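You operate a simulated robot arm through the tools that you are given. There is no shell and no other tool.

You are at the controls of a simulated robot arm. One attempt, no reset.

Task
Serve the portion on the yellow label into the small tray and press it level.
Fine: red well over the white mark, plate in, key, green key once, plate out; white press back; the tray stays. Set down upright: white press. Where these are worked on the way, their far stop is far enough and under half their travel is too little: steel plate.

The check looks at the end state, three seconds after you hand in, the way a careful person would. Anything else that was tipped, shoved, dropped, spilled or broken makes it a failure.

Robot
A 6-joint arm with a two-finger parallel gripper, fixed in place. Base frame: the origin is at the foot of the arm, x ahead of it, y to its left, z up. Units: m, degrees, N and s.
With the tool pointing down near the work surface it reaches from about 0.28 to 0.64 m from the base axis. Its first joint turns from -115.0 to 115.0 degrees. Payload 3.43 kg.
Tool frame: the origin (TCP) lies between the finger pads and is the grasp point; the fingertips stand 0.034 m ahead of it; z points along the fingers, y is the line along which they close. Largest opening 0.128 m; finger width 0.024, thickness 0.012; the body of the gripper, 0.048 by 0.13 m, starts 0.096 m behind the TCP.
Orientation is that of the tool frame in the base frame, as a unit quaternion [x, y, z, w]. With the fingers straight down and closing along the base's y, the tool's x points along the base's -x, its y along +y and its z along -z.

Tools
- The arm moves only by the tool play_rows. Its arguments are lists of equal length, an entry for each row: "dp": the shift along the tool's x, y, z in m, a list of three; "delta_rot": the turn, a rotation vector about the tool's x, y, z in rad, a list of three; "hand": the finger opening in m, from 0 to 0.128. In form: {"dp": [[dx, dy, dz], ...], "delta_rot": [[ax, ay, az], ...], "hand": [hand, ...]}. A call has 1 to 20 rows; each row is the pose to reach, as a shift and turn from the pose commanded when the call began, along the tool's axes at that moment. Each row takes 0.2 s and may step no farther than 0.05 m and 8.6 degrees from the row before; otherwise, or with a gripper value out of range, the whole call is refused. A pose out of reach is approached as far as the arm can. The call stops where the force on the tool passes 40 N (or 10 N more than at its start, if that is more) or the arm is blocked; 0.2 s more then pass. The fingers move at their own pace (about 0.153 m/s each) and stop on an object; they squeeze with about 41 N. The grip force told is the motor's: it shows also when the fingers shut on nothing. Time passes only in rows, and 0.2 s behind the last, so rows that repeat a pose let the fingers close. It gives the time, the measured TCP pose, the force on the tool (base axes), the opening and the grip force at its end, in the units of the frame above (readings bear some noise), with the torque about the TCP (base axes, N m) and any sound that the robot's microphone picked up.
- Cameras (640 x 400 px; columns grow to the right, rows downward): "scene" is fixed at [0.045, 0.509, 1.659]; the picture's right is [-0.50, -0.87, 0.00], its down [-0.81, 0.46, -0.36] and it looks along [0.32, -0.18, -0.93] (base axes); focal length 260 px, centre (320, 200). "wrist" rides on the gripper at [0.076, -0.011, -0.16] in the tool frame; the picture's right is [0.15, 0.99, 0.00], its down [-0.88, 0.13, -0.46] and it looks along [-0.45, 0.07, 0.89] (tool axes); focal length 234 px, centre (320, 200). There is no depth. A picture from a camera that has moved, and an enlarged one, comes with that camera's place and axes in the base frame and with its lens. The place of the scene camera against the robot may be out by one fixed shift of up to 0.025 m in any direction.
- get_image(camera): a new picture of that camera. No time passes.
- raise_lower(by): slides the trunk up (or, below 0, down) by that many m; the arm rides with it, the base frame stays. It gives what a move gives, with no picture.
- close_up(camera, box): a new picture of the part [left, top, right, bottom] of that camera's present view, enlarged. No time passes.
- close_job(): hands the job in; it is judged then, once.

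Places have to be worked out from the pictures, the camera data and where the tool is seen. Open the gripper and draw the arm clear of the work before you hand the job in, unless the task says otherwise.

The tools are called after "Emit:" by a JSON object that holds its "name" and its "arguments". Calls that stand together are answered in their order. play_rows: Moves the arm, as the interface text tells. Its arguments: {"type":"object","properties":{"dp":{"type":"array"},"delta_rot":{"type":"array"},"hand":{"type":"array"}},"required":["dp","delta_rot","hand"]} The other tools are called the same way: raise_lower (by) slides the trunk up or down; get_image (camera) takes a picture; close_up (camera, box) takes an enlarged picture of a part of a camera's view; close_job () hands the job in.

At the start:

```text
time_s: 0.0
tcp_pos: [0.2071, 0.3121, 1.3545]
tcp_rot: [0.0, 1.0, 0.001, 0.0]
wrist_force: [-0.1, -0.1, -0.3]
wrist_torque: [-0.02, 0.03, -0.01]
finger_gap: 0.1281
grasp_force: 0.0
trunk travel left (down, up): [-0.925, 0.065]
```

scene: 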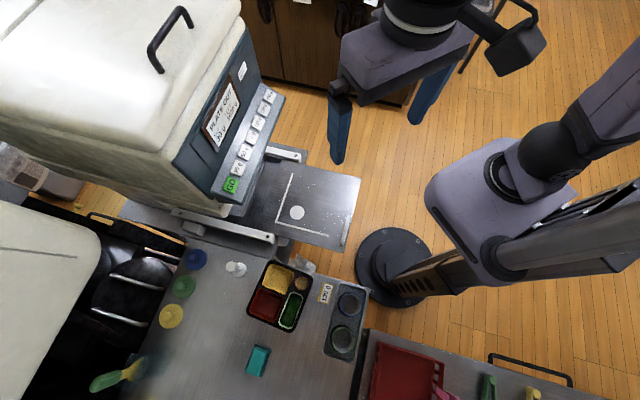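
wrist: 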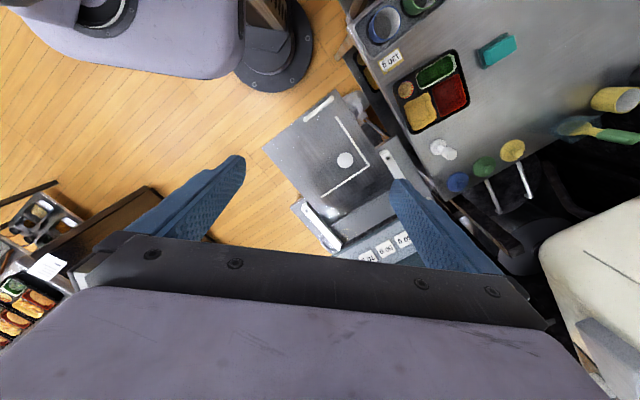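

The first pictures show a tray-sealing/dosing machine with a sliding steel plate, a label and keys, and a bench with a tray, presses and others. I look closer at the parts before moving.

Emit:
{"name": "close_up", "arguments": {"camera": "scene", "box": [180, 60, 380, 260]}}

Emit:
{"name": "close_up", "arguments": {"camera": "scene", "box": [80, 220, 380, 400]}}

Emit:
{"name": "close_up", "arguments": {"camera": "wrist", "box": [250, 0, 640, 260]}}

Emit:
{"name": "close_up", "arguments": {"camera": "scene", "box": [190, 60, 290, 200]}}

```text
2.00 times, centred on (280, 160) of scene
camera zoom: at [0.045, 0.509, 1.659], right [-0.5, -0.87, 0.0], down [-0.81, 0.46, -0.36], along [0.32, -0.18, -0.93], focal length 520 px, centre (400, 280)
```

zoom: 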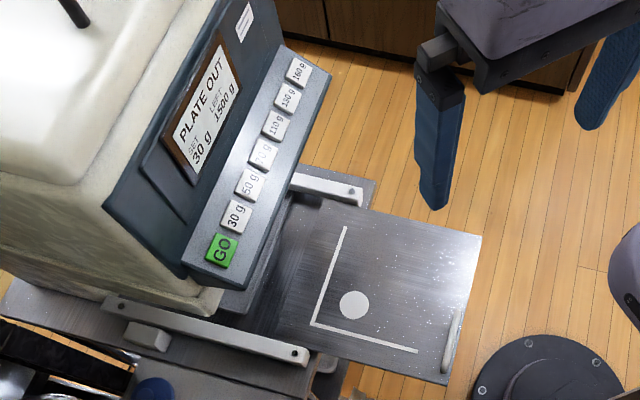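

```text
2.13 times, centred on (230, 310) of scene
camera zoom: at [0.045, 0.509, 1.659], right [-0.5, -0.87, 0.0], down [-0.81, 0.46, -0.36], along [0.32, -0.18, -0.93], focal length 554 px, centre (512, -35)
```

zoom: 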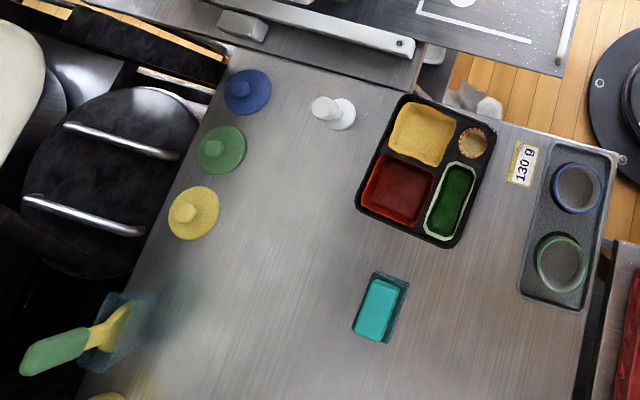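

```text
1.54 times, centred on (445, 130) of wrist
camera zoom: at [0.1311, 0.3022, 1.5141], right [-0.15, 0.99, 0.0], down [0.88, 0.13, 0.46], along [0.45, 0.07, -0.89], focal length 360 px, centre (128, 308)
```

zoom: 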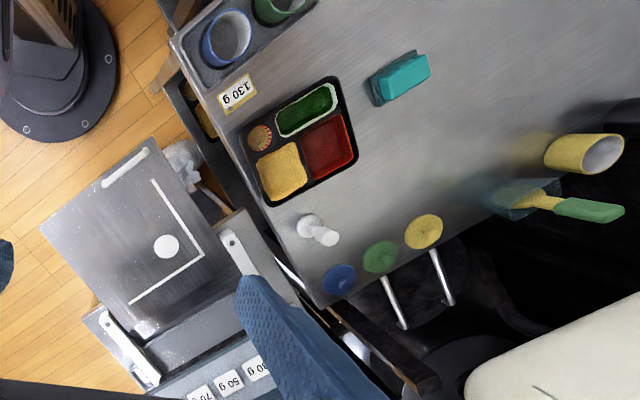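

```text
2.86 times, centred on (240, 130) of scene
camera zoom: at [0.045, 0.509, 1.659], right [-0.5, -0.87, 0.0], down [-0.81, 0.46, -0.36], along [0.32, -0.18, -0.93], focal length 742 px, centre (549, 400)
```

zoom: 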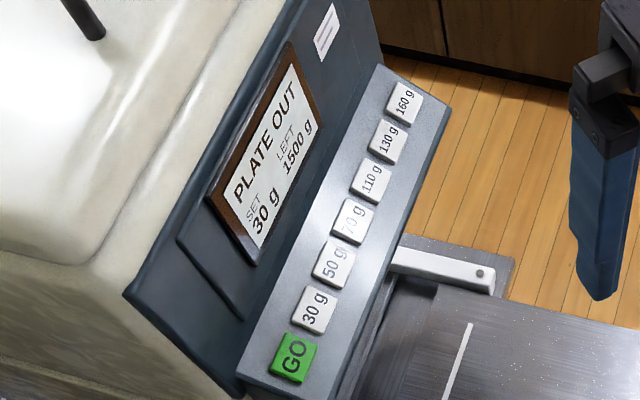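

The dispenser shows SET 30 g, the yellow label reads 130 g, and the tray lies on the bench with its red well at one corner. Triangulating roughly, the plate is near z 0.74 and the bench near z 0.82; I lower the trunk partway to get closer views.

Emit:
{"name": "raise_lower", "arguments": {"by": -0.15}}

```text
time_s: 1.8
tcp_pos: [0.2065, 0.3121, 1.2047]
tcp_rot: [0.0, 1.0, 0.0, 0.0]
wrist_force: [0.7, 1.1, 0.2]
wrist_torque: [-0.03, -0.01, -0.02]
finger_gap: 0.1282
grasp_force: 0.1
trunk travel left (down, up): [-0.775, 0.215]
```

Lowering went cleanly. I now shift the arm over toward the bench side (x 0.10, y 0.45) to get a second wrist view for accurate triangulation.

Emit:
{"name": "play_rows", "arguments": {"dp": [[0.025, 0.035, 0], [0.05, 0.07, 0], [0.075, 0.105, 0], [0.105, 0.14, 0], [0.105, 0.14, 0]], "delta_rot": [[0, 0, 0], [0, 0, 0], [0, 0, 0], [0, 0, 0], [0, 0, 0]], "hand": [0.128, 0.128, 0.128, 0.128, 0.128]}}

Emit:
{"name": "get_image", "arguments": {"camera": "wrist"}}

Emit:
{"name": "get_image", "arguments": {"camera": "scene"}}

```text
time_s: 3.0
tcp_pos: [0.1038, 0.4507, 1.2027]
tcp_rot: [-0.001, 1.0, 0.001, 0.0]
wrist_force: [-0.4, -0.1, -0.8]
wrist_torque: [0.04, 0.0, -0.03]
finger_gap: 0.1278
grasp_force: 0.1
trunk travel left (down, up): [-0.775, 0.215]
```

```text
taken
camera wrist: at [0.0278, 0.4403, 1.363], right [-0.15, 0.99, 0.0], down [0.88, 0.13, 0.46], along [0.45, 0.07, -0.89], focal length 234 px, centre (320, 200)
```

wrist: 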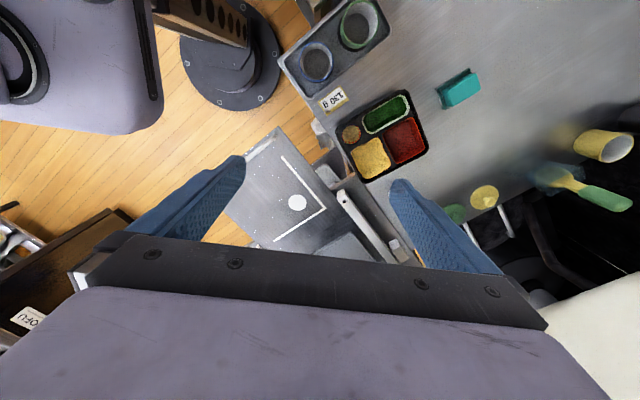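

```text
taken
```

scene: 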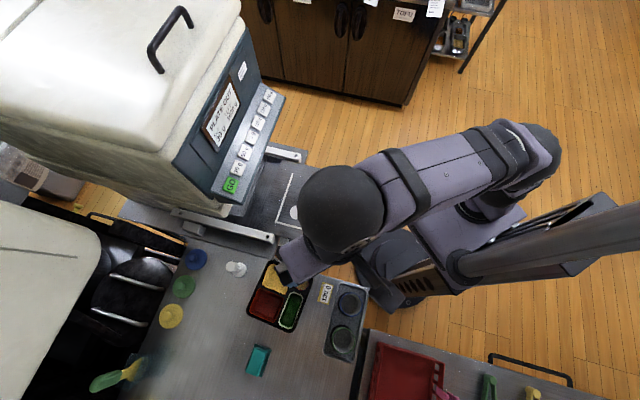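

Good overview from here. I enlarge the wrist view for exact pixel places of the tray, plate, label and press.

Emit:
{"name": "close_up", "arguments": {"camera": "wrist", "box": [200, 60, 460, 260]}}

Emit:
{"name": "close_up", "arguments": {"camera": "wrist", "box": [270, 0, 450, 190]}}

```text
2.00 times, centred on (330, 160) of wrist
camera zoom: at [0.0278, 0.4403, 1.363], right [-0.15, 0.99, 0.0], down [0.88, 0.13, 0.46], along [0.45, 0.07, -0.89], focal length 468 px, centre (300, 280)
```

zoom: 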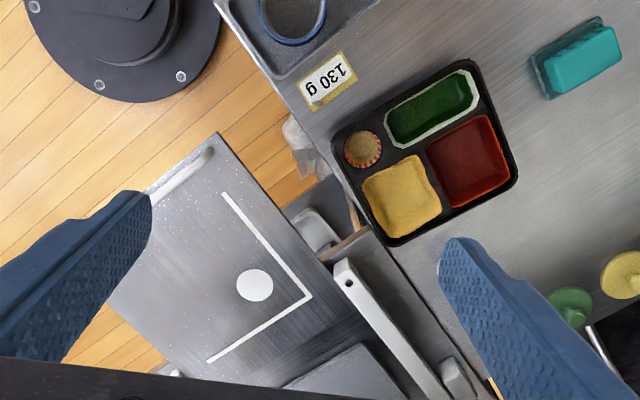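

```text
2.11 times, centred on (360, 95) of wrist
camera zoom: at [0.0278, 0.4403, 1.363], right [-0.15, 0.99, 0.0], down [0.88, 0.13, 0.46], along [0.45, 0.07, -0.89], focal length 493 px, centre (236, 421)
```

zoom: 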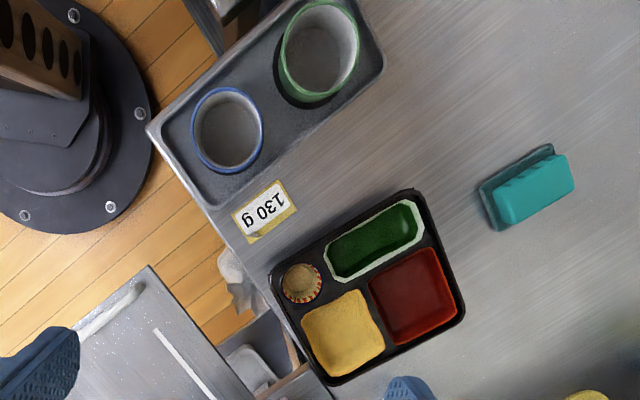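

From two wrist views I get the plate dot near (0.36, 0.42, 0.74), the red well near (0.115, 0.634, 0.867), and the bench near z 0.84. I move over the bench and lower further to see the tray in detail.

Emit:
{"name": "play_rows", "arguments": {"dp": [[0.0, 0.04, 0], [0.0, 0.08, 0], [0.01, 0.11, 0], [0.02, 0.11, 0], [0.02, 0.11, 0]], "delta_rot": [[0, 0, 0], [0, 0, 0], [0, 0, 0], [0, 0, 0], [0, 0, 0]], "hand": [0.128, 0.128, 0.128, 0.128, 0.128]}}

Emit:
{"name": "raise_lower", "arguments": {"by": -0.15}}

Emit:
{"name": "get_image", "arguments": {"camera": "wrist"}}

Emit:
{"name": "close_up", "arguments": {"camera": "wrist", "box": [200, 0, 460, 260]}}

```text
time_s: 4.2
tcp_pos: [0.0892, 0.5056, 1.1738]
tcp_rot: [-0.001, 1.0, 0.0, 0.0]
wrist_force: [0.2, 1.2, -0.3]
wrist_torque: [-0.02, -0.01, 0.02]
finger_gap: 0.1281
grasp_force: 0.0
out of reach, approached as far as the arm can: row 1, 2, 3, 4, 5
trunk travel left (down, up): [-0.775, 0.215]
```

```text
time_s: 5.9
tcp_pos: [0.0895, 0.5055, 1.0243]
tcp_rot: [0.0, 1.0, 0.0, 0.0]
wrist_force: [1.3, 0.6, -0.2]
wrist_torque: [0.0, 0.01, -0.01]
finger_gap: 0.1282
grasp_force: 0.0
trunk travel left (down, up): [-0.625, 0.365]
```

```text
taken
camera wrist: at [0.0134, 0.4954, 1.1825], right [-0.15, 0.99, 0.0], down [0.88, 0.13, 0.46], along [0.45, 0.07, -0.89], focal length 234 px, centre (320, 200)
```

wrist: 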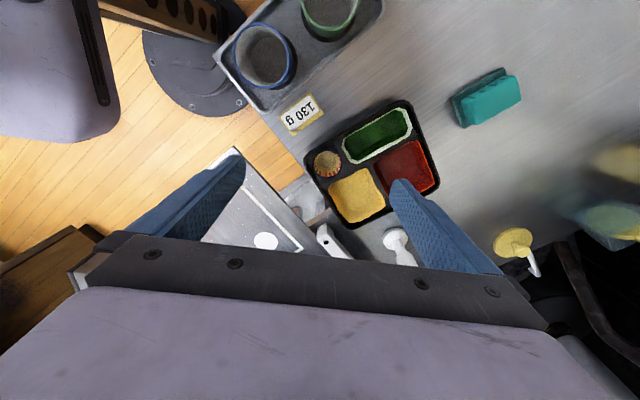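

```text
1.54 times, centred on (330, 130) of wrist
camera zoom: at [0.0134, 0.4954, 1.1825], right [-0.15, 0.99, 0.0], down [0.88, 0.13, 0.46], along [0.45, 0.07, -0.89], focal length 360 px, centre (305, 308)
```

zoom: 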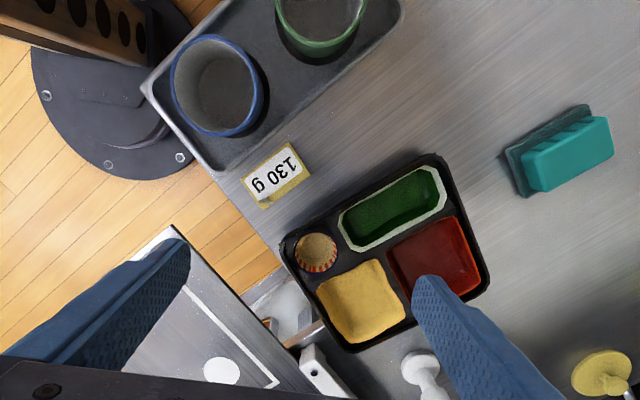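

The tray wells look empty; the tray lies about 42° turned and roughly 0.13 × 0.15 m. I next go in front of the plate with the tool yawed 45° so the camera looks into the machine.

Emit:
{"name": "play_rows", "arguments": {"dp": [[-0.018, -0.034, 0], [-0.036, -0.068, 0], [-0.054, -0.102, 0], [-0.072, -0.136, 0], [-0.09, -0.17, 0], [-0.11, -0.205, 0], [-0.11, -0.205, 0]], "delta_rot": [[0, 0, -0.131], [0, 0, -0.262], [0, 0, -0.393], [0, 0, -0.524], [0, 0, -0.655], [0, 0, -0.785], [0, 0, -0.785]], "hand": [0.128, 0.128, 0.128, 0.128, 0.128, 0.128, 0.128]}}

Emit:
{"name": "get_image", "arguments": {"camera": "wrist"}}

```text
time_s: 7.5
tcp_pos: [0.1992, 0.302, 1.0211]
tcp_rot: [-0.382, 0.924, 0.0, 0.0]
wrist_force: [-0.1, -0.4, 0.4]
wrist_torque: [-0.01, -0.04, -0.02]
finger_gap: 0.1279
grasp_force: 0.1
trunk travel left (down, up): [-0.625, 0.365]
```

```text
taken
camera wrist: at [0.1545, 0.241, 1.1809], right [-0.8, 0.6, 0.0], down [0.53, 0.71, 0.46], along [0.27, 0.37, -0.89], focal length 234 px, centre (320, 200)
```

wrist: 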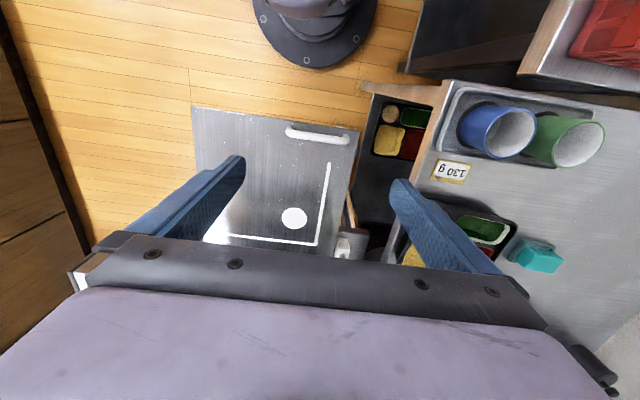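

There appears to be a second, similar tray on a shelf under the bench. I enlarge to compare it with the one on the bench, and look at the plate handle.

Emit:
{"name": "close_up", "arguments": {"camera": "wrist", "box": [330, 60, 500, 200]}}

Emit:
{"name": "close_up", "arguments": {"camera": "wrist", "box": [180, 90, 380, 260]}}

Emit:
{"name": "get_image", "arguments": {"camera": "scene"}}

```text
2.86 times, centred on (415, 130) of wrist
camera zoom: at [0.1545, 0.241, 1.1809], right [-0.8, 0.6, 0.0], down [0.53, 0.71, 0.46], along [0.27, 0.37, -0.89], focal length 669 px, centre (49, 400)
```

zoom: 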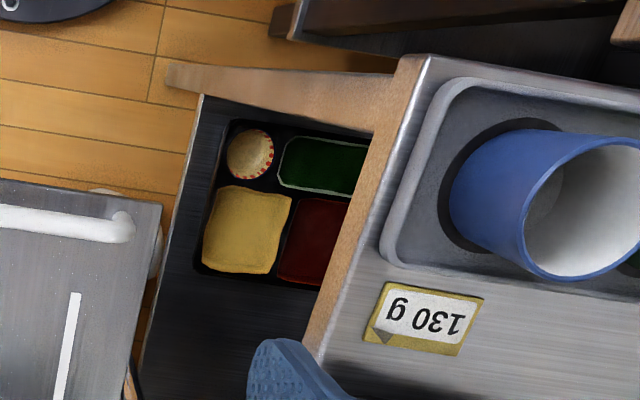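

```text
2.35 times, centred on (280, 175) of wrist
camera zoom: at [0.1545, 0.241, 1.1809], right [-0.8, 0.6, 0.0], down [0.53, 0.71, 0.46], along [0.27, 0.37, -0.89], focal length 551 px, centre (414, 259)
```

zoom: 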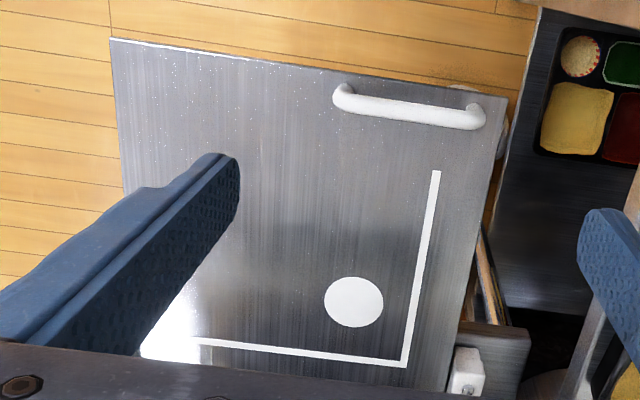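

```text
taken
```

scene: 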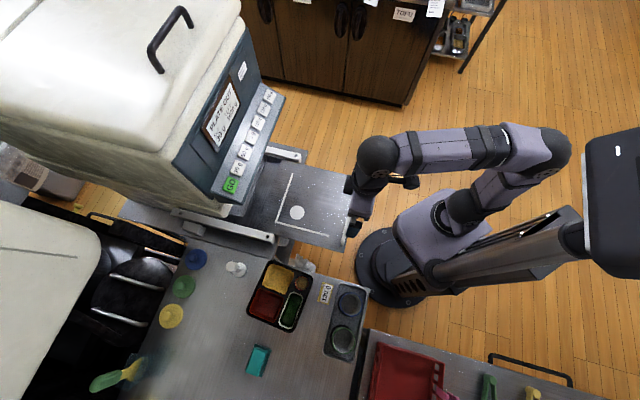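

Two similar trays exist: one on the bench, one on a shelf under it. Before choosing I want their sizes, so I turn the camera toward the bench's underside and lower.

Emit:
{"name": "play_rows", "arguments": {"dp": [[0.007, 0.004, 0], [0.014, 0.008, 0], [0.021, 0.012, 0], [0.028, 0.016, 0], [0.035, 0.02, 0], [0.042, 0.025, 0], [0.049, 0.029, 0], [0.056, 0.034, 0], [0.063, 0.038, 0], [0.07, 0.042, 0], [0.07, 0.042, 0], [0.07, 0.042, 0]], "delta_rot": [[0, 0, -0.143], [0, 0, -0.286], [0, 0, -0.429], [0, 0, -0.571], [0, 0, -0.714], [0, 0, -0.857], [0, 0, -1.0], [0, 0, -1.143], [0, 0, -1.286], [0, 0, -1.428], [0, 0, -1.571], [0, 0, -1.571]], "hand": [0.128, 0.128, 0.128, 0.128, 0.128, 0.128, 0.128, 0.128, 0.128, 0.128, 0.128, 0.128]}}

Emit:
{"name": "get_image", "arguments": {"camera": "wrist"}}

```text
time_s: 10.1
tcp_pos: [0.1202, 0.2806, 1.0231]
tcp_rot: [0.924, -0.382, 0.001, 0.0]
wrist_force: [-0.5, -0.4, -0.4]
wrist_torque: [-0.01, -0.01, -0.03]
finger_gap: 0.1282
grasp_force: 0.0
trunk travel left (down, up): [-0.625, 0.365]
```

```text
taken
camera wrist: at [0.1814, 0.2358, 1.1828], right [-0.59, -0.8, 0.0], down [-0.72, 0.53, 0.46], along [-0.37, 0.27, -0.89], focal length 234 px, centre (320, 200)
```

wrist: 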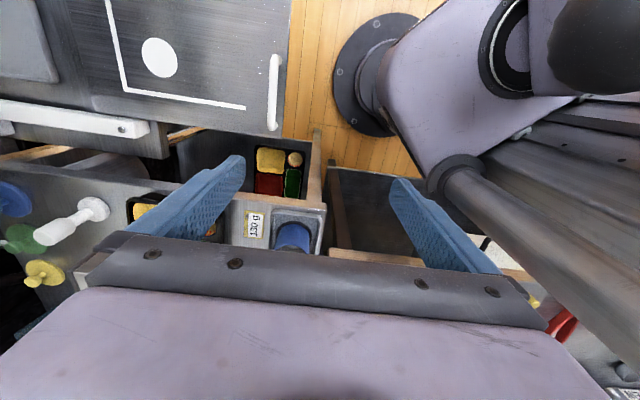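

The shelf tray is visible here. I enlarge it and the plate/press regions.

Emit:
{"name": "close_up", "arguments": {"camera": "wrist", "box": [220, 110, 340, 260]}}

Emit:
{"name": "close_up", "arguments": {"camera": "wrist", "box": [0, 0, 300, 200]}}

Emit:
{"name": "close_up", "arguments": {"camera": "wrist", "box": [0, 120, 240, 300]}}

```text
2.67 times, centred on (280, 185) of wrist
camera zoom: at [0.1814, 0.2358, 1.1828], right [-0.59, -0.8, 0.0], down [-0.72, 0.53, 0.46], along [-0.37, 0.27, -0.89], focal length 624 px, centre (427, 240)
```

zoom: 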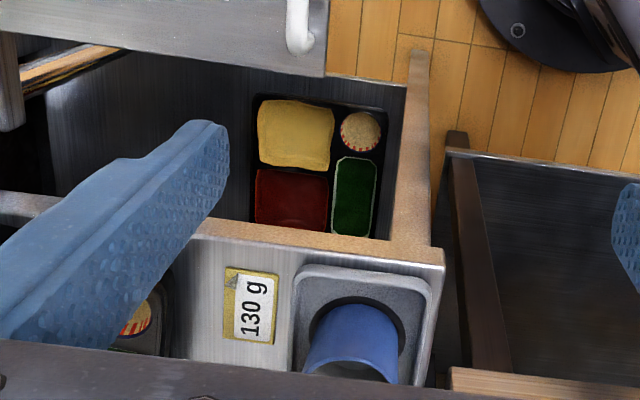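

```text
2.00 times, centred on (150, 100) of wrist
camera zoom: at [0.1814, 0.2358, 1.1828], right [-0.59, -0.8, 0.0], down [-0.72, 0.53, 0.46], along [-0.37, 0.27, -0.89], focal length 468 px, centre (660, 400)
```

zoom: 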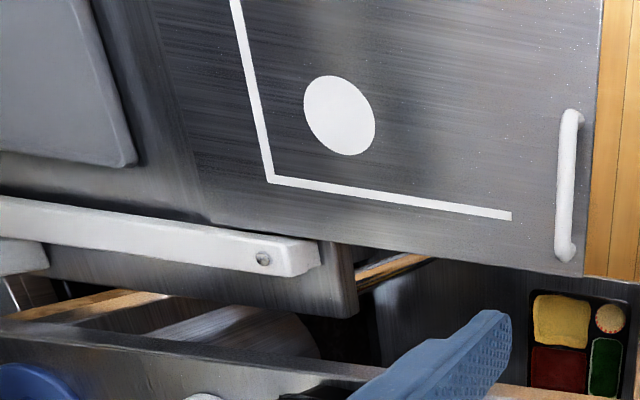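

```text
2.22 times, centred on (120, 210) of wrist
camera zoom: at [0.1814, 0.2358, 1.1828], right [-0.59, -0.8, 0.0], down [-0.72, 0.53, 0.46], along [-0.37, 0.27, -0.89], focal length 520 px, centre (764, 178)
```

zoom: 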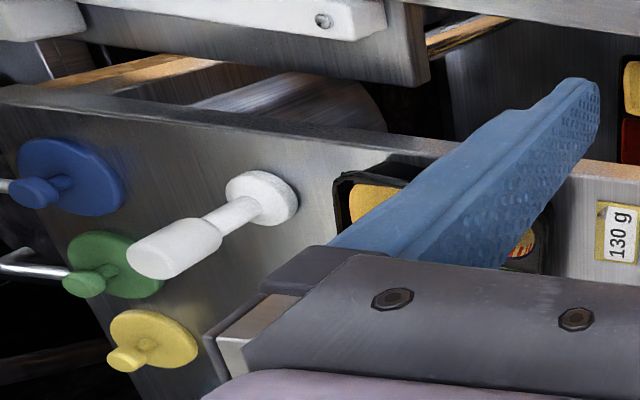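

The shelf tray measures out clearly larger (about 0.2 m, matching the 0.2 m L guide), so the bench tray is the small one; the red well's centre must go over the round mark. I raise the trunk for better reach and move over the bench tray for a precise look.

Emit:
{"name": "raise_lower", "arguments": {"by": 0.18}}

Emit:
{"name": "play_rows", "arguments": {"dp": [[-0.02, -0.024, 0.029], [-0.04, -0.048, 0.057], [-0.06, -0.073, 0.086], [-0.08, -0.097, 0.114], [-0.1, -0.121, 0.143], [-0.121, -0.145, 0.171], [-0.141, -0.17, 0.2], [-0.141, -0.17, 0.2]], "delta_rot": [[0, 0, 0], [0, 0, 0], [0, 0, 0], [0, 0, 0], [0, 0, 0], [0, 0, 0], [0, 0, 0], [0, 0, 0]], "hand": [0.128, 0.128, 0.128, 0.128, 0.128, 0.128, 0.128, 0.128]}}

Emit:
{"name": "get_image", "arguments": {"camera": "wrist"}}

```text
time_s: 12.1
tcp_pos: [0.1202, 0.2795, 1.2044]
tcp_rot: [0.924, -0.383, -0.001, 0.0]
wrist_force: [0.8, 0.3, 0.8]
wrist_torque: [0.02, 0.0, -0.02]
finger_gap: 0.1279
grasp_force: 0.1
trunk travel left (down, up): [-0.805, 0.185]
```

```text
time_s: 13.9
tcp_pos: [0.1418, 0.5024, 1.0021]
tcp_rot: [0.924, -0.381, 0.0, -0.002]
wrist_force: [0.2, 0.3, -0.5]
wrist_torque: [0.0, -0.01, -0.01]
finger_gap: 0.1279
grasp_force: 0.0
trunk travel left (down, up): [-0.805, 0.185]
```

```text
taken
camera wrist: at [0.2022, 0.4573, 1.1621], right [-0.6, -0.8, 0.0], down [-0.71, 0.53, 0.46], along [-0.37, 0.27, -0.89], focal length 234 px, centre (320, 200)
```

wrist: 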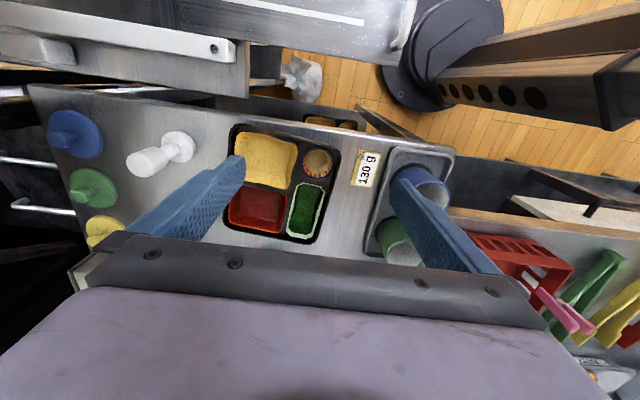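

The whole tray and press are in view. I enlarge for a precise size and position of the tray and its wells.

Emit:
{"name": "close_up", "arguments": {"camera": "wrist", "box": [200, 100, 380, 260]}}

Emit:
{"name": "close_up", "arguments": {"camera": "wrist", "box": [20, 80, 240, 260]}}

```text
2.50 times, centred on (290, 180) of wrist
camera zoom: at [0.2022, 0.4573, 1.1621], right [-0.6, -0.8, 0.0], down [-0.71, 0.53, 0.46], along [-0.37, 0.27, -0.89], focal length 585 px, centre (395, 250)
```

zoom: 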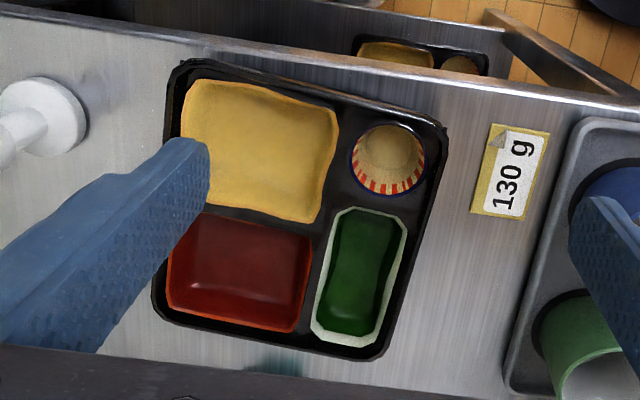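

```text
2.22 times, centred on (130, 170) of wrist
camera zoom: at [0.2022, 0.4573, 1.1621], right [-0.6, -0.8, 0.0], down [-0.71, 0.53, 0.46], along [-0.37, 0.27, -0.89], focal length 520 px, centre (742, 267)
```

zoom: 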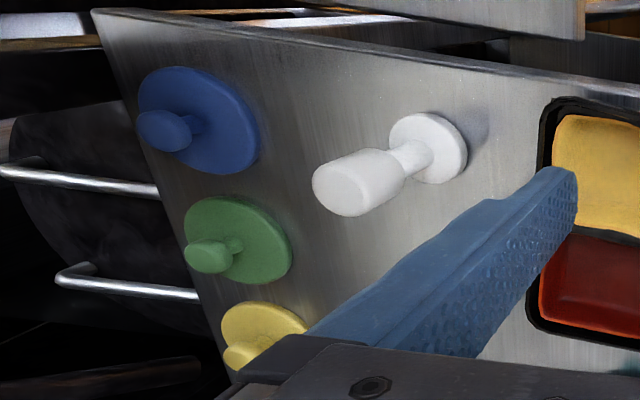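

The tray measures about 0.145 × 0.162 m (too wide to grasp from outside), centred near (0.121, 0.594), turned ~40°, rim z≈0.85, bench z≈0.817. The divider between the yellow and red wells is near its centre at (0.138, 0.604), so I plan to grip that; I rotate the tool to close across it and look again.

Emit:
{"name": "play_rows", "arguments": {"dp": [[-0.0056, -0.0024, 0.002], [-0.0112, -0.0048, 0.004], [-0.0168, -0.0072, 0.005], [-0.0223, -0.0097, 0.007], [-0.028, -0.012, 0.008], [-0.0335, -0.0145, 0.01], [-0.039, -0.017, 0.012], [-0.045, -0.019, 0.013], [-0.05, -0.022, 0.015], [-0.056, -0.024, 0.017], [-0.0615, -0.0265, 0.018], [-0.067, -0.029, 0.02], [-0.067, -0.029, 0.02]], "delta_rot": [[0, 0, 0.1386], [0, 0, 0.2772], [0, 0, 0.4158], [0, 0, 0.5544], [0, 0, 0.693], [0, 0, 0.8316], [0, 0, 0.9702], [0, 0, 1.1088], [0, 0, 1.2474], [0, 0, 1.386], [0, 0, 1.5246], [0, 0, 1.663], [0, 0, 1.663]], "hand": [0.128, 0.128, 0.128, 0.128, 0.128, 0.128, 0.128, 0.128, 0.128, 0.12, 0.12, 0.12, 0.12]}}

Emit:
{"name": "get_image", "arguments": {"camera": "wrist"}}

```text
time_s: 16.7
tcp_pos: [0.1137, 0.5697, 0.9829]
tcp_rot: [-0.338, 0.941, -0.001, 0.0]
wrist_force: [0.1, -0.8, 0.0]
wrist_torque: [0.01, -0.01, 0.0]
finger_gap: 0.1201
grasp_force: 0.1
trunk travel left (down, up): [-0.805, 0.185]
```

```text
taken
camera wrist: at [0.0627, 0.5131, 1.1425], right [-0.74, 0.67, 0.0], down [0.6, 0.66, 0.46], along [0.3, 0.34, -0.89], focal length 234 px, centre (320, 200)
```

wrist: 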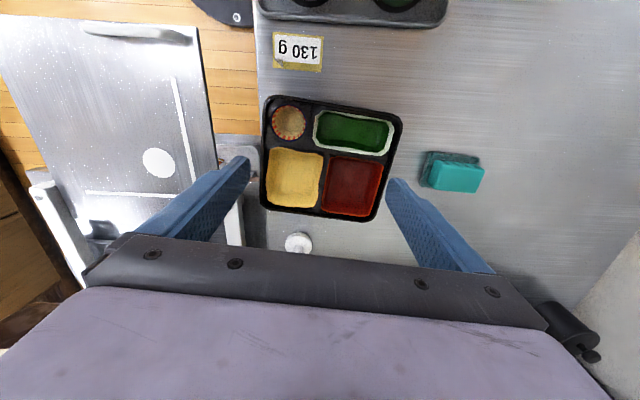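

Very clear view of tray, press and plate. I enlarge the tray for the final grasp point.

Emit:
{"name": "close_up", "arguments": {"camera": "wrist", "box": [240, 80, 420, 240]}}

Emit:
{"name": "close_up", "arguments": {"camera": "wrist", "box": [20, 10, 340, 260]}}

```text
2.50 times, centred on (330, 160) of wrist
camera zoom: at [0.0627, 0.5131, 1.1425], right [-0.74, 0.67, 0.0], down [0.6, 0.66, 0.46], along [0.3, 0.34, -0.89], focal length 585 px, centre (295, 300)
```

zoom: 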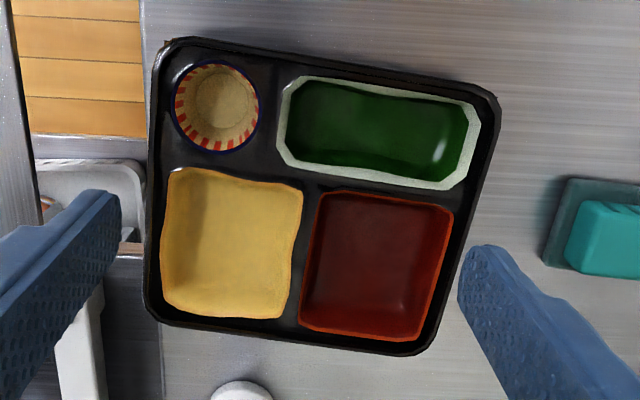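

```text
1.60 times, centred on (180, 135) of wrist
camera zoom: at [0.0627, 0.5131, 1.1425], right [-0.74, 0.67, 0.0], down [0.6, 0.66, 0.46], along [0.3, 0.34, -0.89], focal length 375 px, centre (544, 304)
```

zoom: 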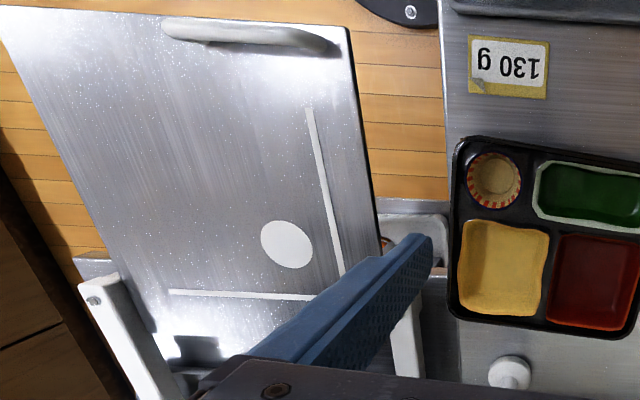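

The wells are real cavities and the divider is about 8 mm thick; two opposite views put its middle at (0.139, 0.604). I set the fingers to 60 mm and go above it at z 0.93.

Emit:
{"name": "play_rows", "arguments": {"dp": [[-0.02, 0.005, 0.012], [-0.0416, 0.0102, 0.025], [-0.0416, 0.0102, 0.053], [-0.0416, 0.0102, 0.053], [-0.0416, 0.0102, 0.053]], "delta_rot": [[0, 0, 0], [0, 0, -0.009], [0, 0, -0.009], [0, 0, -0.009], [0, 0, -0.009]], "hand": [0.06, 0.06, 0.06, 0.06, 0.06]}}

Emit:
{"name": "get_image", "arguments": {"camera": "wrist"}}

Emit:
{"name": "close_up", "arguments": {"camera": "wrist", "box": [220, 120, 420, 260]}}

```text
time_s: 17.9
tcp_pos: [0.1393, 0.5957, 0.9294]
tcp_rot: [-0.344, 0.939, -0.001, 0.0]
wrist_force: [0.4, 0.6, -0.5]
wrist_torque: [-0.01, -0.01, -0.02]
finger_gap: 0.06
grasp_force: 0.1
out of reach, approached as far as the arm can: row 2, 3, 4, 5
trunk travel left (down, up): [-0.805, 0.185]
```

```text
taken
camera wrist: at [0.0883, 0.5394, 1.0885], right [-0.75, 0.66, 0.0], down [0.59, 0.67, 0.46], along [0.3, 0.34, -0.89], focal length 234 px, centre (320, 200)
```

wrist: 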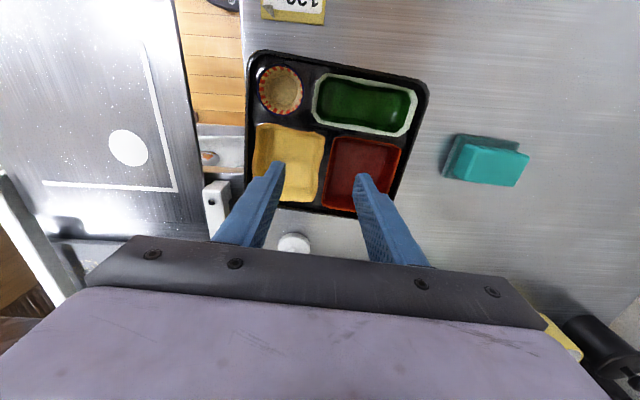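

```text
2.86 times, centred on (320, 190) of wrist
camera zoom: at [0.0883, 0.5394, 1.0885], right [-0.75, 0.66, 0.0], down [0.59, 0.67, 0.46], along [0.3, 0.34, -0.89], focal length 669 px, centre (320, 229)
```

zoom: 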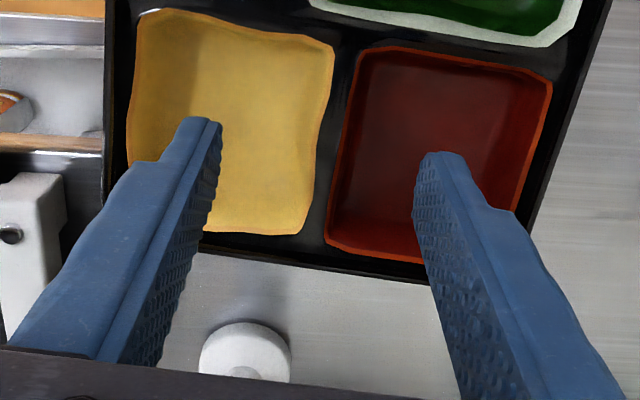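

The arm stopped at r≈0.612, just short of the commanded spot; gripping 8 mm nearer along the divider is equally good. I lower to z 0.90 at (0.132, 0.597) and check reach.

Emit:
{"name": "play_rows", "arguments": {"dp": [[0.0044, -0.002, 0.012], [0.0044, -0.002, 0.024], [0.0044, -0.002, 0.03], [0.0044, -0.002, 0.03]], "delta_rot": [[0, 0, 0], [0, 0, 0], [0, 0, 0], [0, 0, 0]], "hand": [0.06, 0.06, 0.06, 0.06]}}

Emit:
{"name": "close_up", "arguments": {"camera": "wrist", "box": [220, 80, 420, 260]}}

```text
time_s: 18.9
tcp_pos: [0.1377, 0.592, 0.9004]
tcp_rot: [-0.344, 0.939, 0.0, 0.0]
wrist_force: [0.0, 0.5, -0.6]
wrist_torque: [0.01, -0.02, 0.01]
finger_gap: 0.06
grasp_force: 0.0
trunk travel left (down, up): [-0.805, 0.185]
```

```text
2.22 times, centred on (320, 170) of wrist
camera zoom: at [0.087, 0.5359, 1.0589], right [-0.75, 0.66, 0.0], down [0.59, 0.67, 0.46], along [0.3, 0.34, -0.89], focal length 520 px, centre (320, 267)
```

zoom: 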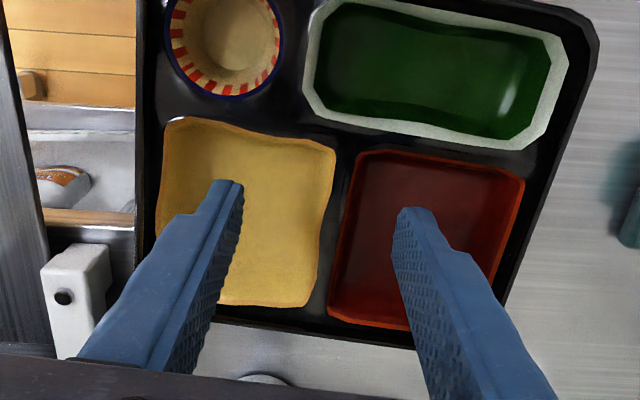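

I got the sideways sign wrong by ~8 mm: the finger midpoint sits left of the divider, which the picture confirms. I correct sideways at this clear height first, then descend slowly.

Emit:
{"name": "play_rows", "arguments": {"dp": [[-0.003, 0.0085, 0], [-0.003, 0.0085, 0], [-0.003, 0.0085, 0.008], [-0.003, 0.0085, 0.014], [-0.003, 0.0085, 0.018], [-0.003, 0.0085, 0.018]], "delta_rot": [[0, 0, 0], [0, 0, 0], [0, 0, 0], [0, 0, 0], [0, 0, 0], [0, 0, 0]], "hand": [0.06, 0.06, 0.06, 0.06, 0.06, 0.06]}}

Emit:
{"name": "close_up", "arguments": {"camera": "wrist", "box": [220, 80, 420, 260]}}

```text
time_s: 20.3
tcp_pos: [0.1334, 0.5994, 0.8806]
tcp_rot: [-0.344, 0.939, 0.0, 0.0]
wrist_force: [0.9, -0.1, 0.4]
wrist_torque: [0.03, -0.01, 0.03]
finger_gap: 0.06
grasp_force: 0.1
trunk travel left (down, up): [-0.805, 0.185]
```

```text
2.22 times, centred on (320, 170) of wrist
camera zoom: at [0.0828, 0.543, 1.0405], right [-0.75, 0.66, 0.0], down [0.59, 0.67, 0.46], along [0.3, 0.34, -0.89], focal length 520 px, centre (320, 267)
```

zoom: 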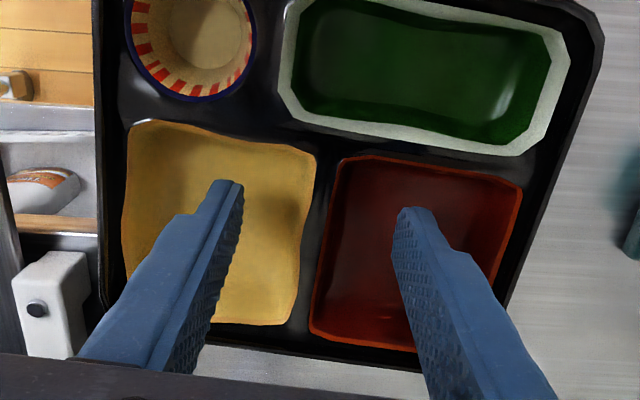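

The finger midpoint now lines up with the divider. I descend in small steps into the wells, watching the force.

Emit:
{"name": "play_rows", "arguments": {"dp": [[0, 0, 0.004], [0, 0, 0.008], [0, 0, 0.011], [0, 0, 0.013], [0, 0, 0.013]], "delta_rot": [[0, 0, 0], [0, 0, 0], [0, 0, 0], [0, 0, 0], [0, 0, 0]], "hand": [0.06, 0.06, 0.06, 0.06, 0.06]}}

Emit:
{"name": "close_up", "arguments": {"camera": "wrist", "box": [220, 80, 420, 260]}}

```text
time_s: 21.5
tcp_pos: [0.1329, 0.6001, 0.8689]
tcp_rot: [-0.344, 0.939, 0.001, 0.001]
wrist_force: [-1.3, 0.2, 0.7]
wrist_torque: [-0.01, 0.03, -0.01]
finger_gap: 0.0598
grasp_force: 0.1
trunk travel left (down, up): [-0.805, 0.185]
```

```text
2.22 times, centred on (320, 170) of wrist
camera zoom: at [0.0831, 0.5428, 1.0281], right [-0.75, 0.66, 0.0], down [0.59, 0.67, 0.46], along [0.3, 0.34, -0.89], focal length 520 px, centre (320, 267)
```

zoom: 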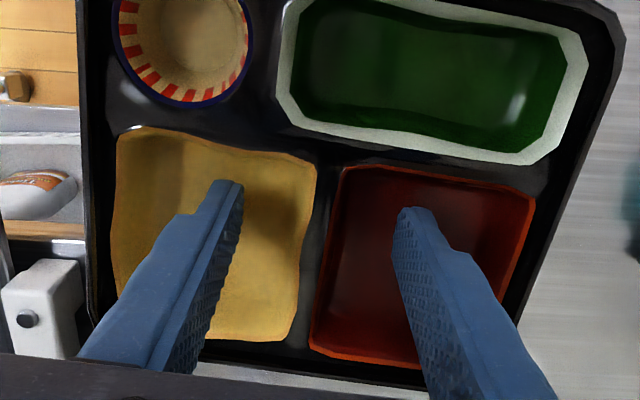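

No contact yet (tips near z 0.835). I go 5 mm deeper gently and then close on the divider.

Emit:
{"name": "play_rows", "arguments": {"dp": [[0, 0, 0.0025], [0, 0, 0.005], [0, 0, 0.005], [0, 0, 0.005], [0, 0, 0.005], [0, 0, 0.005]], "delta_rot": [[0, 0, 0], [0, 0, 0], [0, 0, 0], [0, 0, 0], [0, 0, 0], [0, 0, 0]], "hand": [0.06, 0.06, 0.05, 0.03, 0.015, 0.015]}}

Emit:
{"name": "close_up", "arguments": {"camera": "wrist", "box": [220, 80, 420, 260]}}

```text
time_s: 22.9
tcp_pos: [0.1336, 0.599, 0.8636]
tcp_rot: [-0.344, 0.939, 0.0, 0.0]
wrist_force: [-0.9, 0.3, 0.6]
wrist_torque: [-0.01, -0.01, 0.03]
finger_gap: 0.0149
grasp_force: 0.1
trunk travel left (down, up): [-0.805, 0.185]
```

```text
2.22 times, centred on (320, 170) of wrist
camera zoom: at [0.0834, 0.543, 1.0231], right [-0.75, 0.66, 0.0], down [0.59, 0.67, 0.46], along [0.3, 0.34, -0.89], focal length 520 px, centre (320, 267)
```

zoom: 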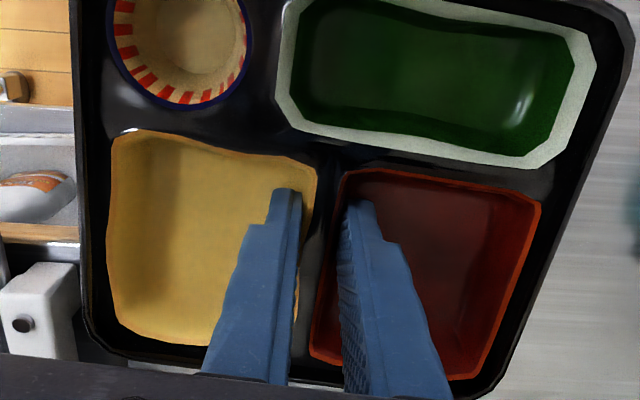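

The fingers straddle the divider with 15 mm gap and no contact. I close fully to grip it.

Emit:
{"name": "play_rows", "arguments": {"dp": [[0, 0, 0], [0, 0, 0], [0, 0, 0]], "delta_rot": [[0, 0, 0], [0, 0, 0], [0, 0, 0]], "hand": [0.004, 0.0, 0.0]}}

```text
time_s: 23.7
tcp_pos: [0.1343, 0.5994, 0.8634]
tcp_rot: [-0.344, 0.939, 0.0, 0.0]
wrist_force: [0.4, -0.4, 0.3]
wrist_torque: [-0.05, -0.04, 0.06]
finger_gap: 0.0038
grasp_force: 38.8
trunk travel left (down, up): [-0.805, 0.185]
```

The fingers stopped at 3.8 mm with 39 N, so they hold the divider. I lift a little and check that the tray comes along level.

Emit:
{"name": "play_rows", "arguments": {"dp": [[0, 0, -0.004], [0, 0, -0.01], [0, 0, -0.02], [0, 0, -0.03], [0, 0, -0.03]], "delta_rot": [[0, 0, 0], [0, 0, 0], [0, 0, 0], [0, 0, 0], [0, 0, 0]], "hand": [0.0, 0.0, 0.0, 0.0, 0.0]}}

Emit:
{"name": "get_image", "arguments": {"camera": "wrist"}}

Emit:
{"name": "get_image", "arguments": {"camera": "scene"}}

```text
time_s: 24.9
tcp_pos: [0.1334, 0.5994, 0.8928]
tcp_rot: [-0.344, 0.939, 0.001, 0.0]
wrist_force: [0.2, 0.9, -0.4]
wrist_torque: [-0.02, -0.02, -0.02]
finger_gap: 0.0037
grasp_force: 38.4
trunk travel left (down, up): [-0.805, 0.185]
```

```text
taken
camera wrist: at [0.0825, 0.5429, 1.0533], right [-0.75, 0.66, 0.0], down [0.59, 0.67, 0.46], along [0.3, 0.34, -0.89], focal length 234 px, centre (320, 200)
```

wrist: 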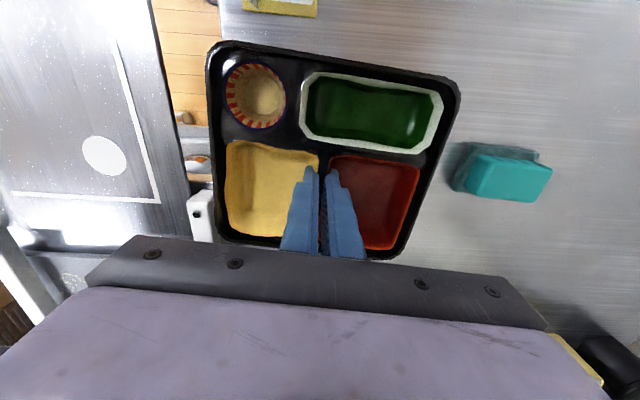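

```text
taken
```

scene: 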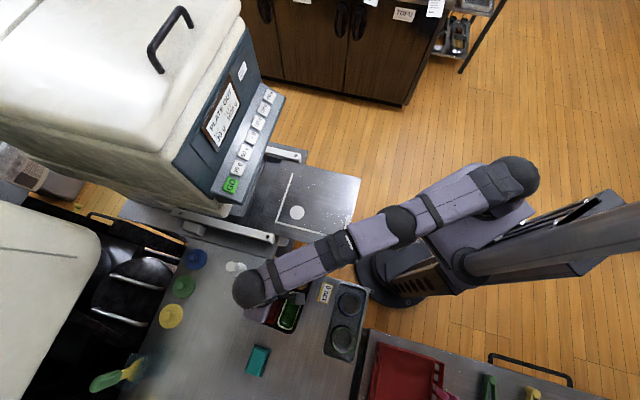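

The tray is lifted level with the gripper. I raise it and carry it toward the robot side to a waypoint in front of the plate, turning to 45°.

Emit:
{"name": "play_rows", "arguments": {"dp": [[0, -0.005, -0.02], [0.002, -0.02, -0.04], [0.005, -0.045, -0.06], [0.01, -0.075, -0.065], [0.015, -0.105, -0.065], [0.02, -0.135, -0.065], [0.025, -0.165, -0.065], [0.03, -0.195, -0.065], [0.034, -0.225, -0.065], [0.038, -0.255, -0.065], [0.042, -0.285, -0.065], [0.046, -0.305, -0.065], [0.046, -0.313, -0.065], [0.046, -0.313, -0.065]], "delta_rot": [[0, 0, 0], [0, 0, 0], [0, 0, 0], [0, 0, -0.01], [0, 0, -0.02], [0, 0, -0.03], [0, 0, -0.04], [0, 0, -0.05], [0, 0, -0.06], [0, 0, -0.07], [0, 0, -0.08], [0, 0, -0.083], [0, 0, -0.083], [0, 0, -0.083]], "hand": [0, 0, 0, 0, 0, 0, 0, 0, 0, 0, 0, 0, 0, 0]}}

Emit:
{"name": "get_image", "arguments": {"camera": "wrist"}}

Emit:
{"name": "get_image", "arguments": {"camera": "scene"}}

```text
time_s: 27.9
tcp_pos: [0.3013, 0.3312, 0.958]
tcp_rot: [-0.383, 0.924, 0.0, 0.0]
wrist_force: [0.4, -0.3, -0.9]
wrist_torque: [0.03, -0.03, 0.01]
finger_gap: 0.0037
grasp_force: 38.3
trunk travel left (down, up): [-0.805, 0.185]
```

```text
taken
camera wrist: at [0.2564, 0.2708, 1.1172], right [-0.8, 0.6, 0.0], down [0.53, 0.71, 0.46], along [0.27, 0.37, -0.89], focal length 234 px, centre (320, 200)
```

wrist: 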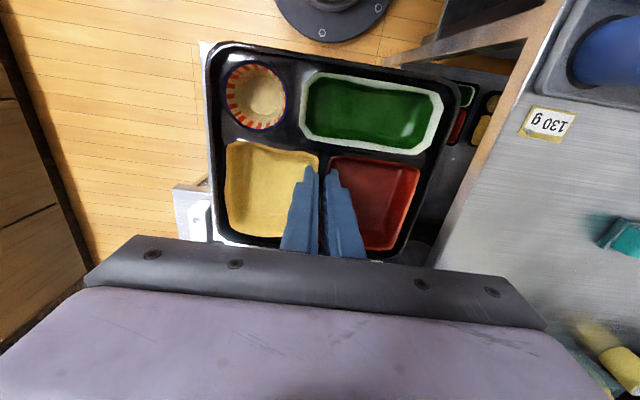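

```text
taken
```

scene: 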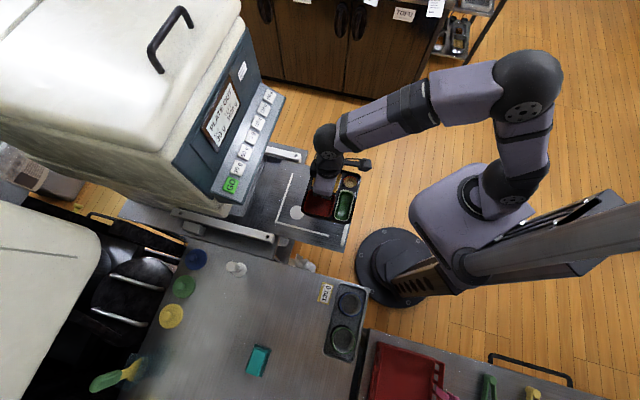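

The tray is held firmly. I enlarge both views to work out the red well's centre relative to the tool and the dot position.

Emit:
{"name": "close_up", "arguments": {"camera": "wrist", "box": [200, 30, 460, 270]}}

Emit:
{"name": "close_up", "arguments": {"camera": "scene", "box": [250, 120, 390, 260]}}

```text
1.67 times, centred on (330, 150) of wrist
camera zoom: at [0.2564, 0.2708, 1.1172], right [-0.8, 0.6, 0.0], down [0.53, 0.71, 0.46], along [0.27, 0.37, -0.89], focal length 390 px, centre (303, 283)
```

zoom: 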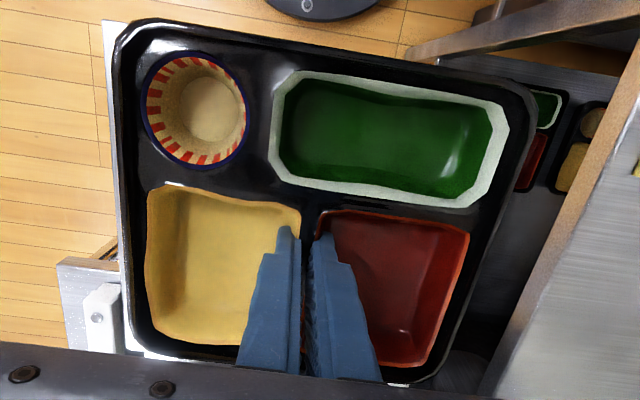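

```text
2.86 times, centred on (320, 190) of scene
camera zoom: at [0.045, 0.509, 1.659], right [-0.5, -0.87, 0.0], down [-0.81, 0.46, -0.36], along [0.32, -0.18, -0.93], focal length 742 px, centre (320, 229)
```

zoom: 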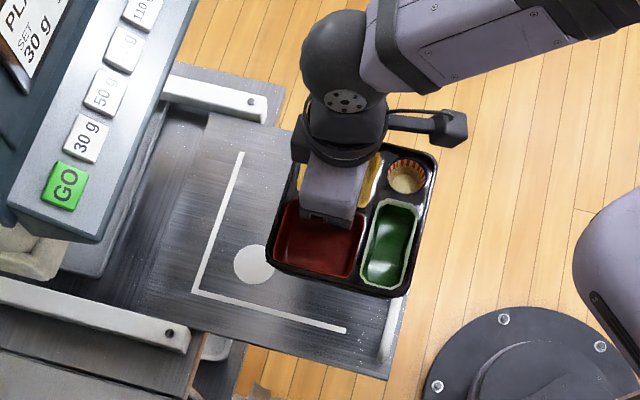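

Combining four views puts the white dot at (0.357, 0.4215) with plate z≈0.750, and the red well centre at 9.5 mm forward / 38.8 mm left of the TCP. So the TCP should go to about (0.378, 0.387); I move there at z 0.88 first.

Emit:
{"name": "play_rows", "arguments": {"dp": [[-0.02, -0.003, 0.015], [-0.045, -0.007, 0.03], [-0.07, -0.011, 0.05], [-0.088, -0.0143, 0.065], [-0.0938, -0.0143, 0.078], [-0.0938, -0.0143, 0.078]], "delta_rot": [[0, 0, 0], [0, 0, 0], [0, 0, 0], [0, 0, 0], [0, 0, 0], [0, 0, 0]], "hand": [0, 0, 0, 0, 0, 0]}}

Emit:
{"name": "close_up", "arguments": {"camera": "scene", "box": [220, 100, 380, 260]}}

Emit:
{"name": "get_image", "arguments": {"camera": "wrist"}}

```text
time_s: 29.3
tcp_pos: [0.3773, 0.3876, 0.8804]
tcp_rot: [-0.383, 0.924, 0.0, 0.0]
wrist_force: [-0.2, -0.1, -0.8]
wrist_torque: [0.0, -0.02, 0.02]
finger_gap: 0.0037
grasp_force: 38.4
trunk travel left (down, up): [-0.805, 0.185]
```

```text
2.50 times, centred on (300, 180) of scene
camera zoom: at [0.045, 0.509, 1.659], right [-0.5, -0.87, 0.0], down [-0.81, 0.46, -0.36], along [0.32, -0.18, -0.93], focal length 650 px, centre (370, 250)
```

zoom: 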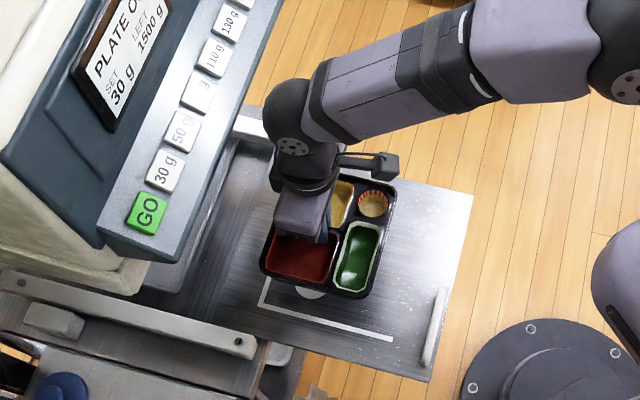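

```text
taken
camera wrist: at [0.3325, 0.3275, 1.0399], right [-0.8, 0.6, 0.0], down [0.53, 0.71, 0.46], along [0.27, 0.37, -0.89], focal length 234 px, centre (320, 200)
```

wrist: 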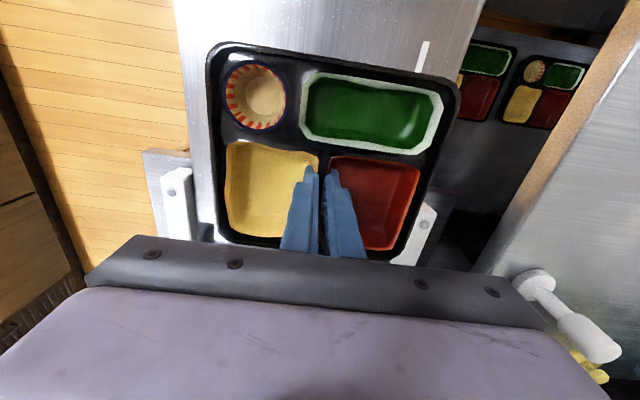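

Position reached with the tray about 80 mm above the plate. I lower to z 0.815, then I will feel for contact in small steps.

Emit:
{"name": "play_rows", "arguments": {"dp": [[0, 0, 0.02], [0, 0, 0.04], [0, 0, 0.055], [0, 0, 0.065], [0, 0, 0.065]], "delta_rot": [[0, 0, 0], [0, 0, 0], [0, 0, 0], [0, 0, 0], [0, 0, 0]], "hand": [0, 0, 0, 0, 0]}}

Emit:
{"name": "close_up", "arguments": {"camera": "scene", "box": [220, 100, 380, 260]}}

Emit:
{"name": "get_image", "arguments": {"camera": "wrist"}}

```text
time_s: 30.5
tcp_pos: [0.3776, 0.3891, 0.8146]
tcp_rot: [-0.383, 0.924, 0.0, 0.0]
wrist_force: [-0.3, 1.0, -0.7]
wrist_torque: [0.0, -0.03, 0.01]
finger_gap: 0.0038
grasp_force: 38.7
trunk travel left (down, up): [-0.805, 0.185]
```

```text
2.50 times, centred on (300, 180) of scene
camera zoom: at [0.045, 0.509, 1.659], right [-0.5, -0.87, 0.0], down [-0.81, 0.46, -0.36], along [0.32, -0.18, -0.93], focal length 650 px, centre (370, 250)
```

zoom: 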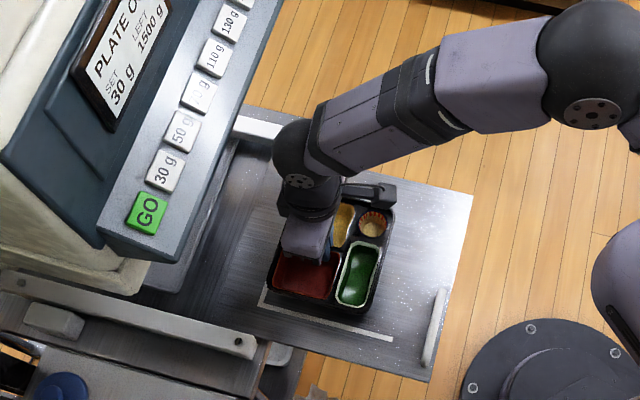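

```text
taken
camera wrist: at [0.3316, 0.3283, 0.9736], right [-0.8, 0.6, 0.0], down [0.53, 0.71, 0.46], along [0.27, 0.37, -0.89], focal length 234 px, centre (320, 200)
```

wrist: 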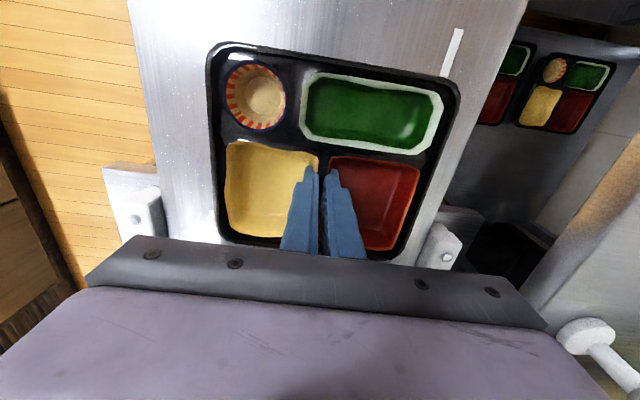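

The tray hovers just inside the L lines. I step down a few millimetres at a time to feel the plate.

Emit:
{"name": "play_rows", "arguments": {"dp": [[0, 0, 0.004], [0, 0, 0.008], [0, 0, 0.011], [0, 0, 0.011]], "delta_rot": [[0, 0, 0], [0, 0, 0], [0, 0, 0], [0, 0, 0]], "hand": [0, 0, 0, 0]}}

Emit:
{"name": "play_rows", "arguments": {"dp": [[0, 0, 0.002], [0, 0, 0.003]], "delta_rot": [[0, 0, 0], [0, 0, 0]], "hand": [0, 0]}}

```text
time_s: 31.5
tcp_pos: [0.3777, 0.3884, 0.8035]
tcp_rot: [-0.383, 0.924, 0.0, 0.001]
wrist_force: [1.1, -0.4, -0.2]
wrist_torque: [0.01, -0.02, 0.01]
finger_gap: 0.004
grasp_force: 38.7
trunk travel left (down, up): [-0.805, 0.185]
```

```text
time_s: 32.1
tcp_pos: [0.3771, 0.3877, 0.8016]
tcp_rot: [-0.383, 0.924, 0.001, 0.0]
wrist_force: [0.1, 0.7, -0.8]
wrist_torque: [0.0, -0.03, 0.0]
finger_gap: 0.0037
grasp_force: 38.8
trunk travel left (down, up): [-0.805, 0.185]
```

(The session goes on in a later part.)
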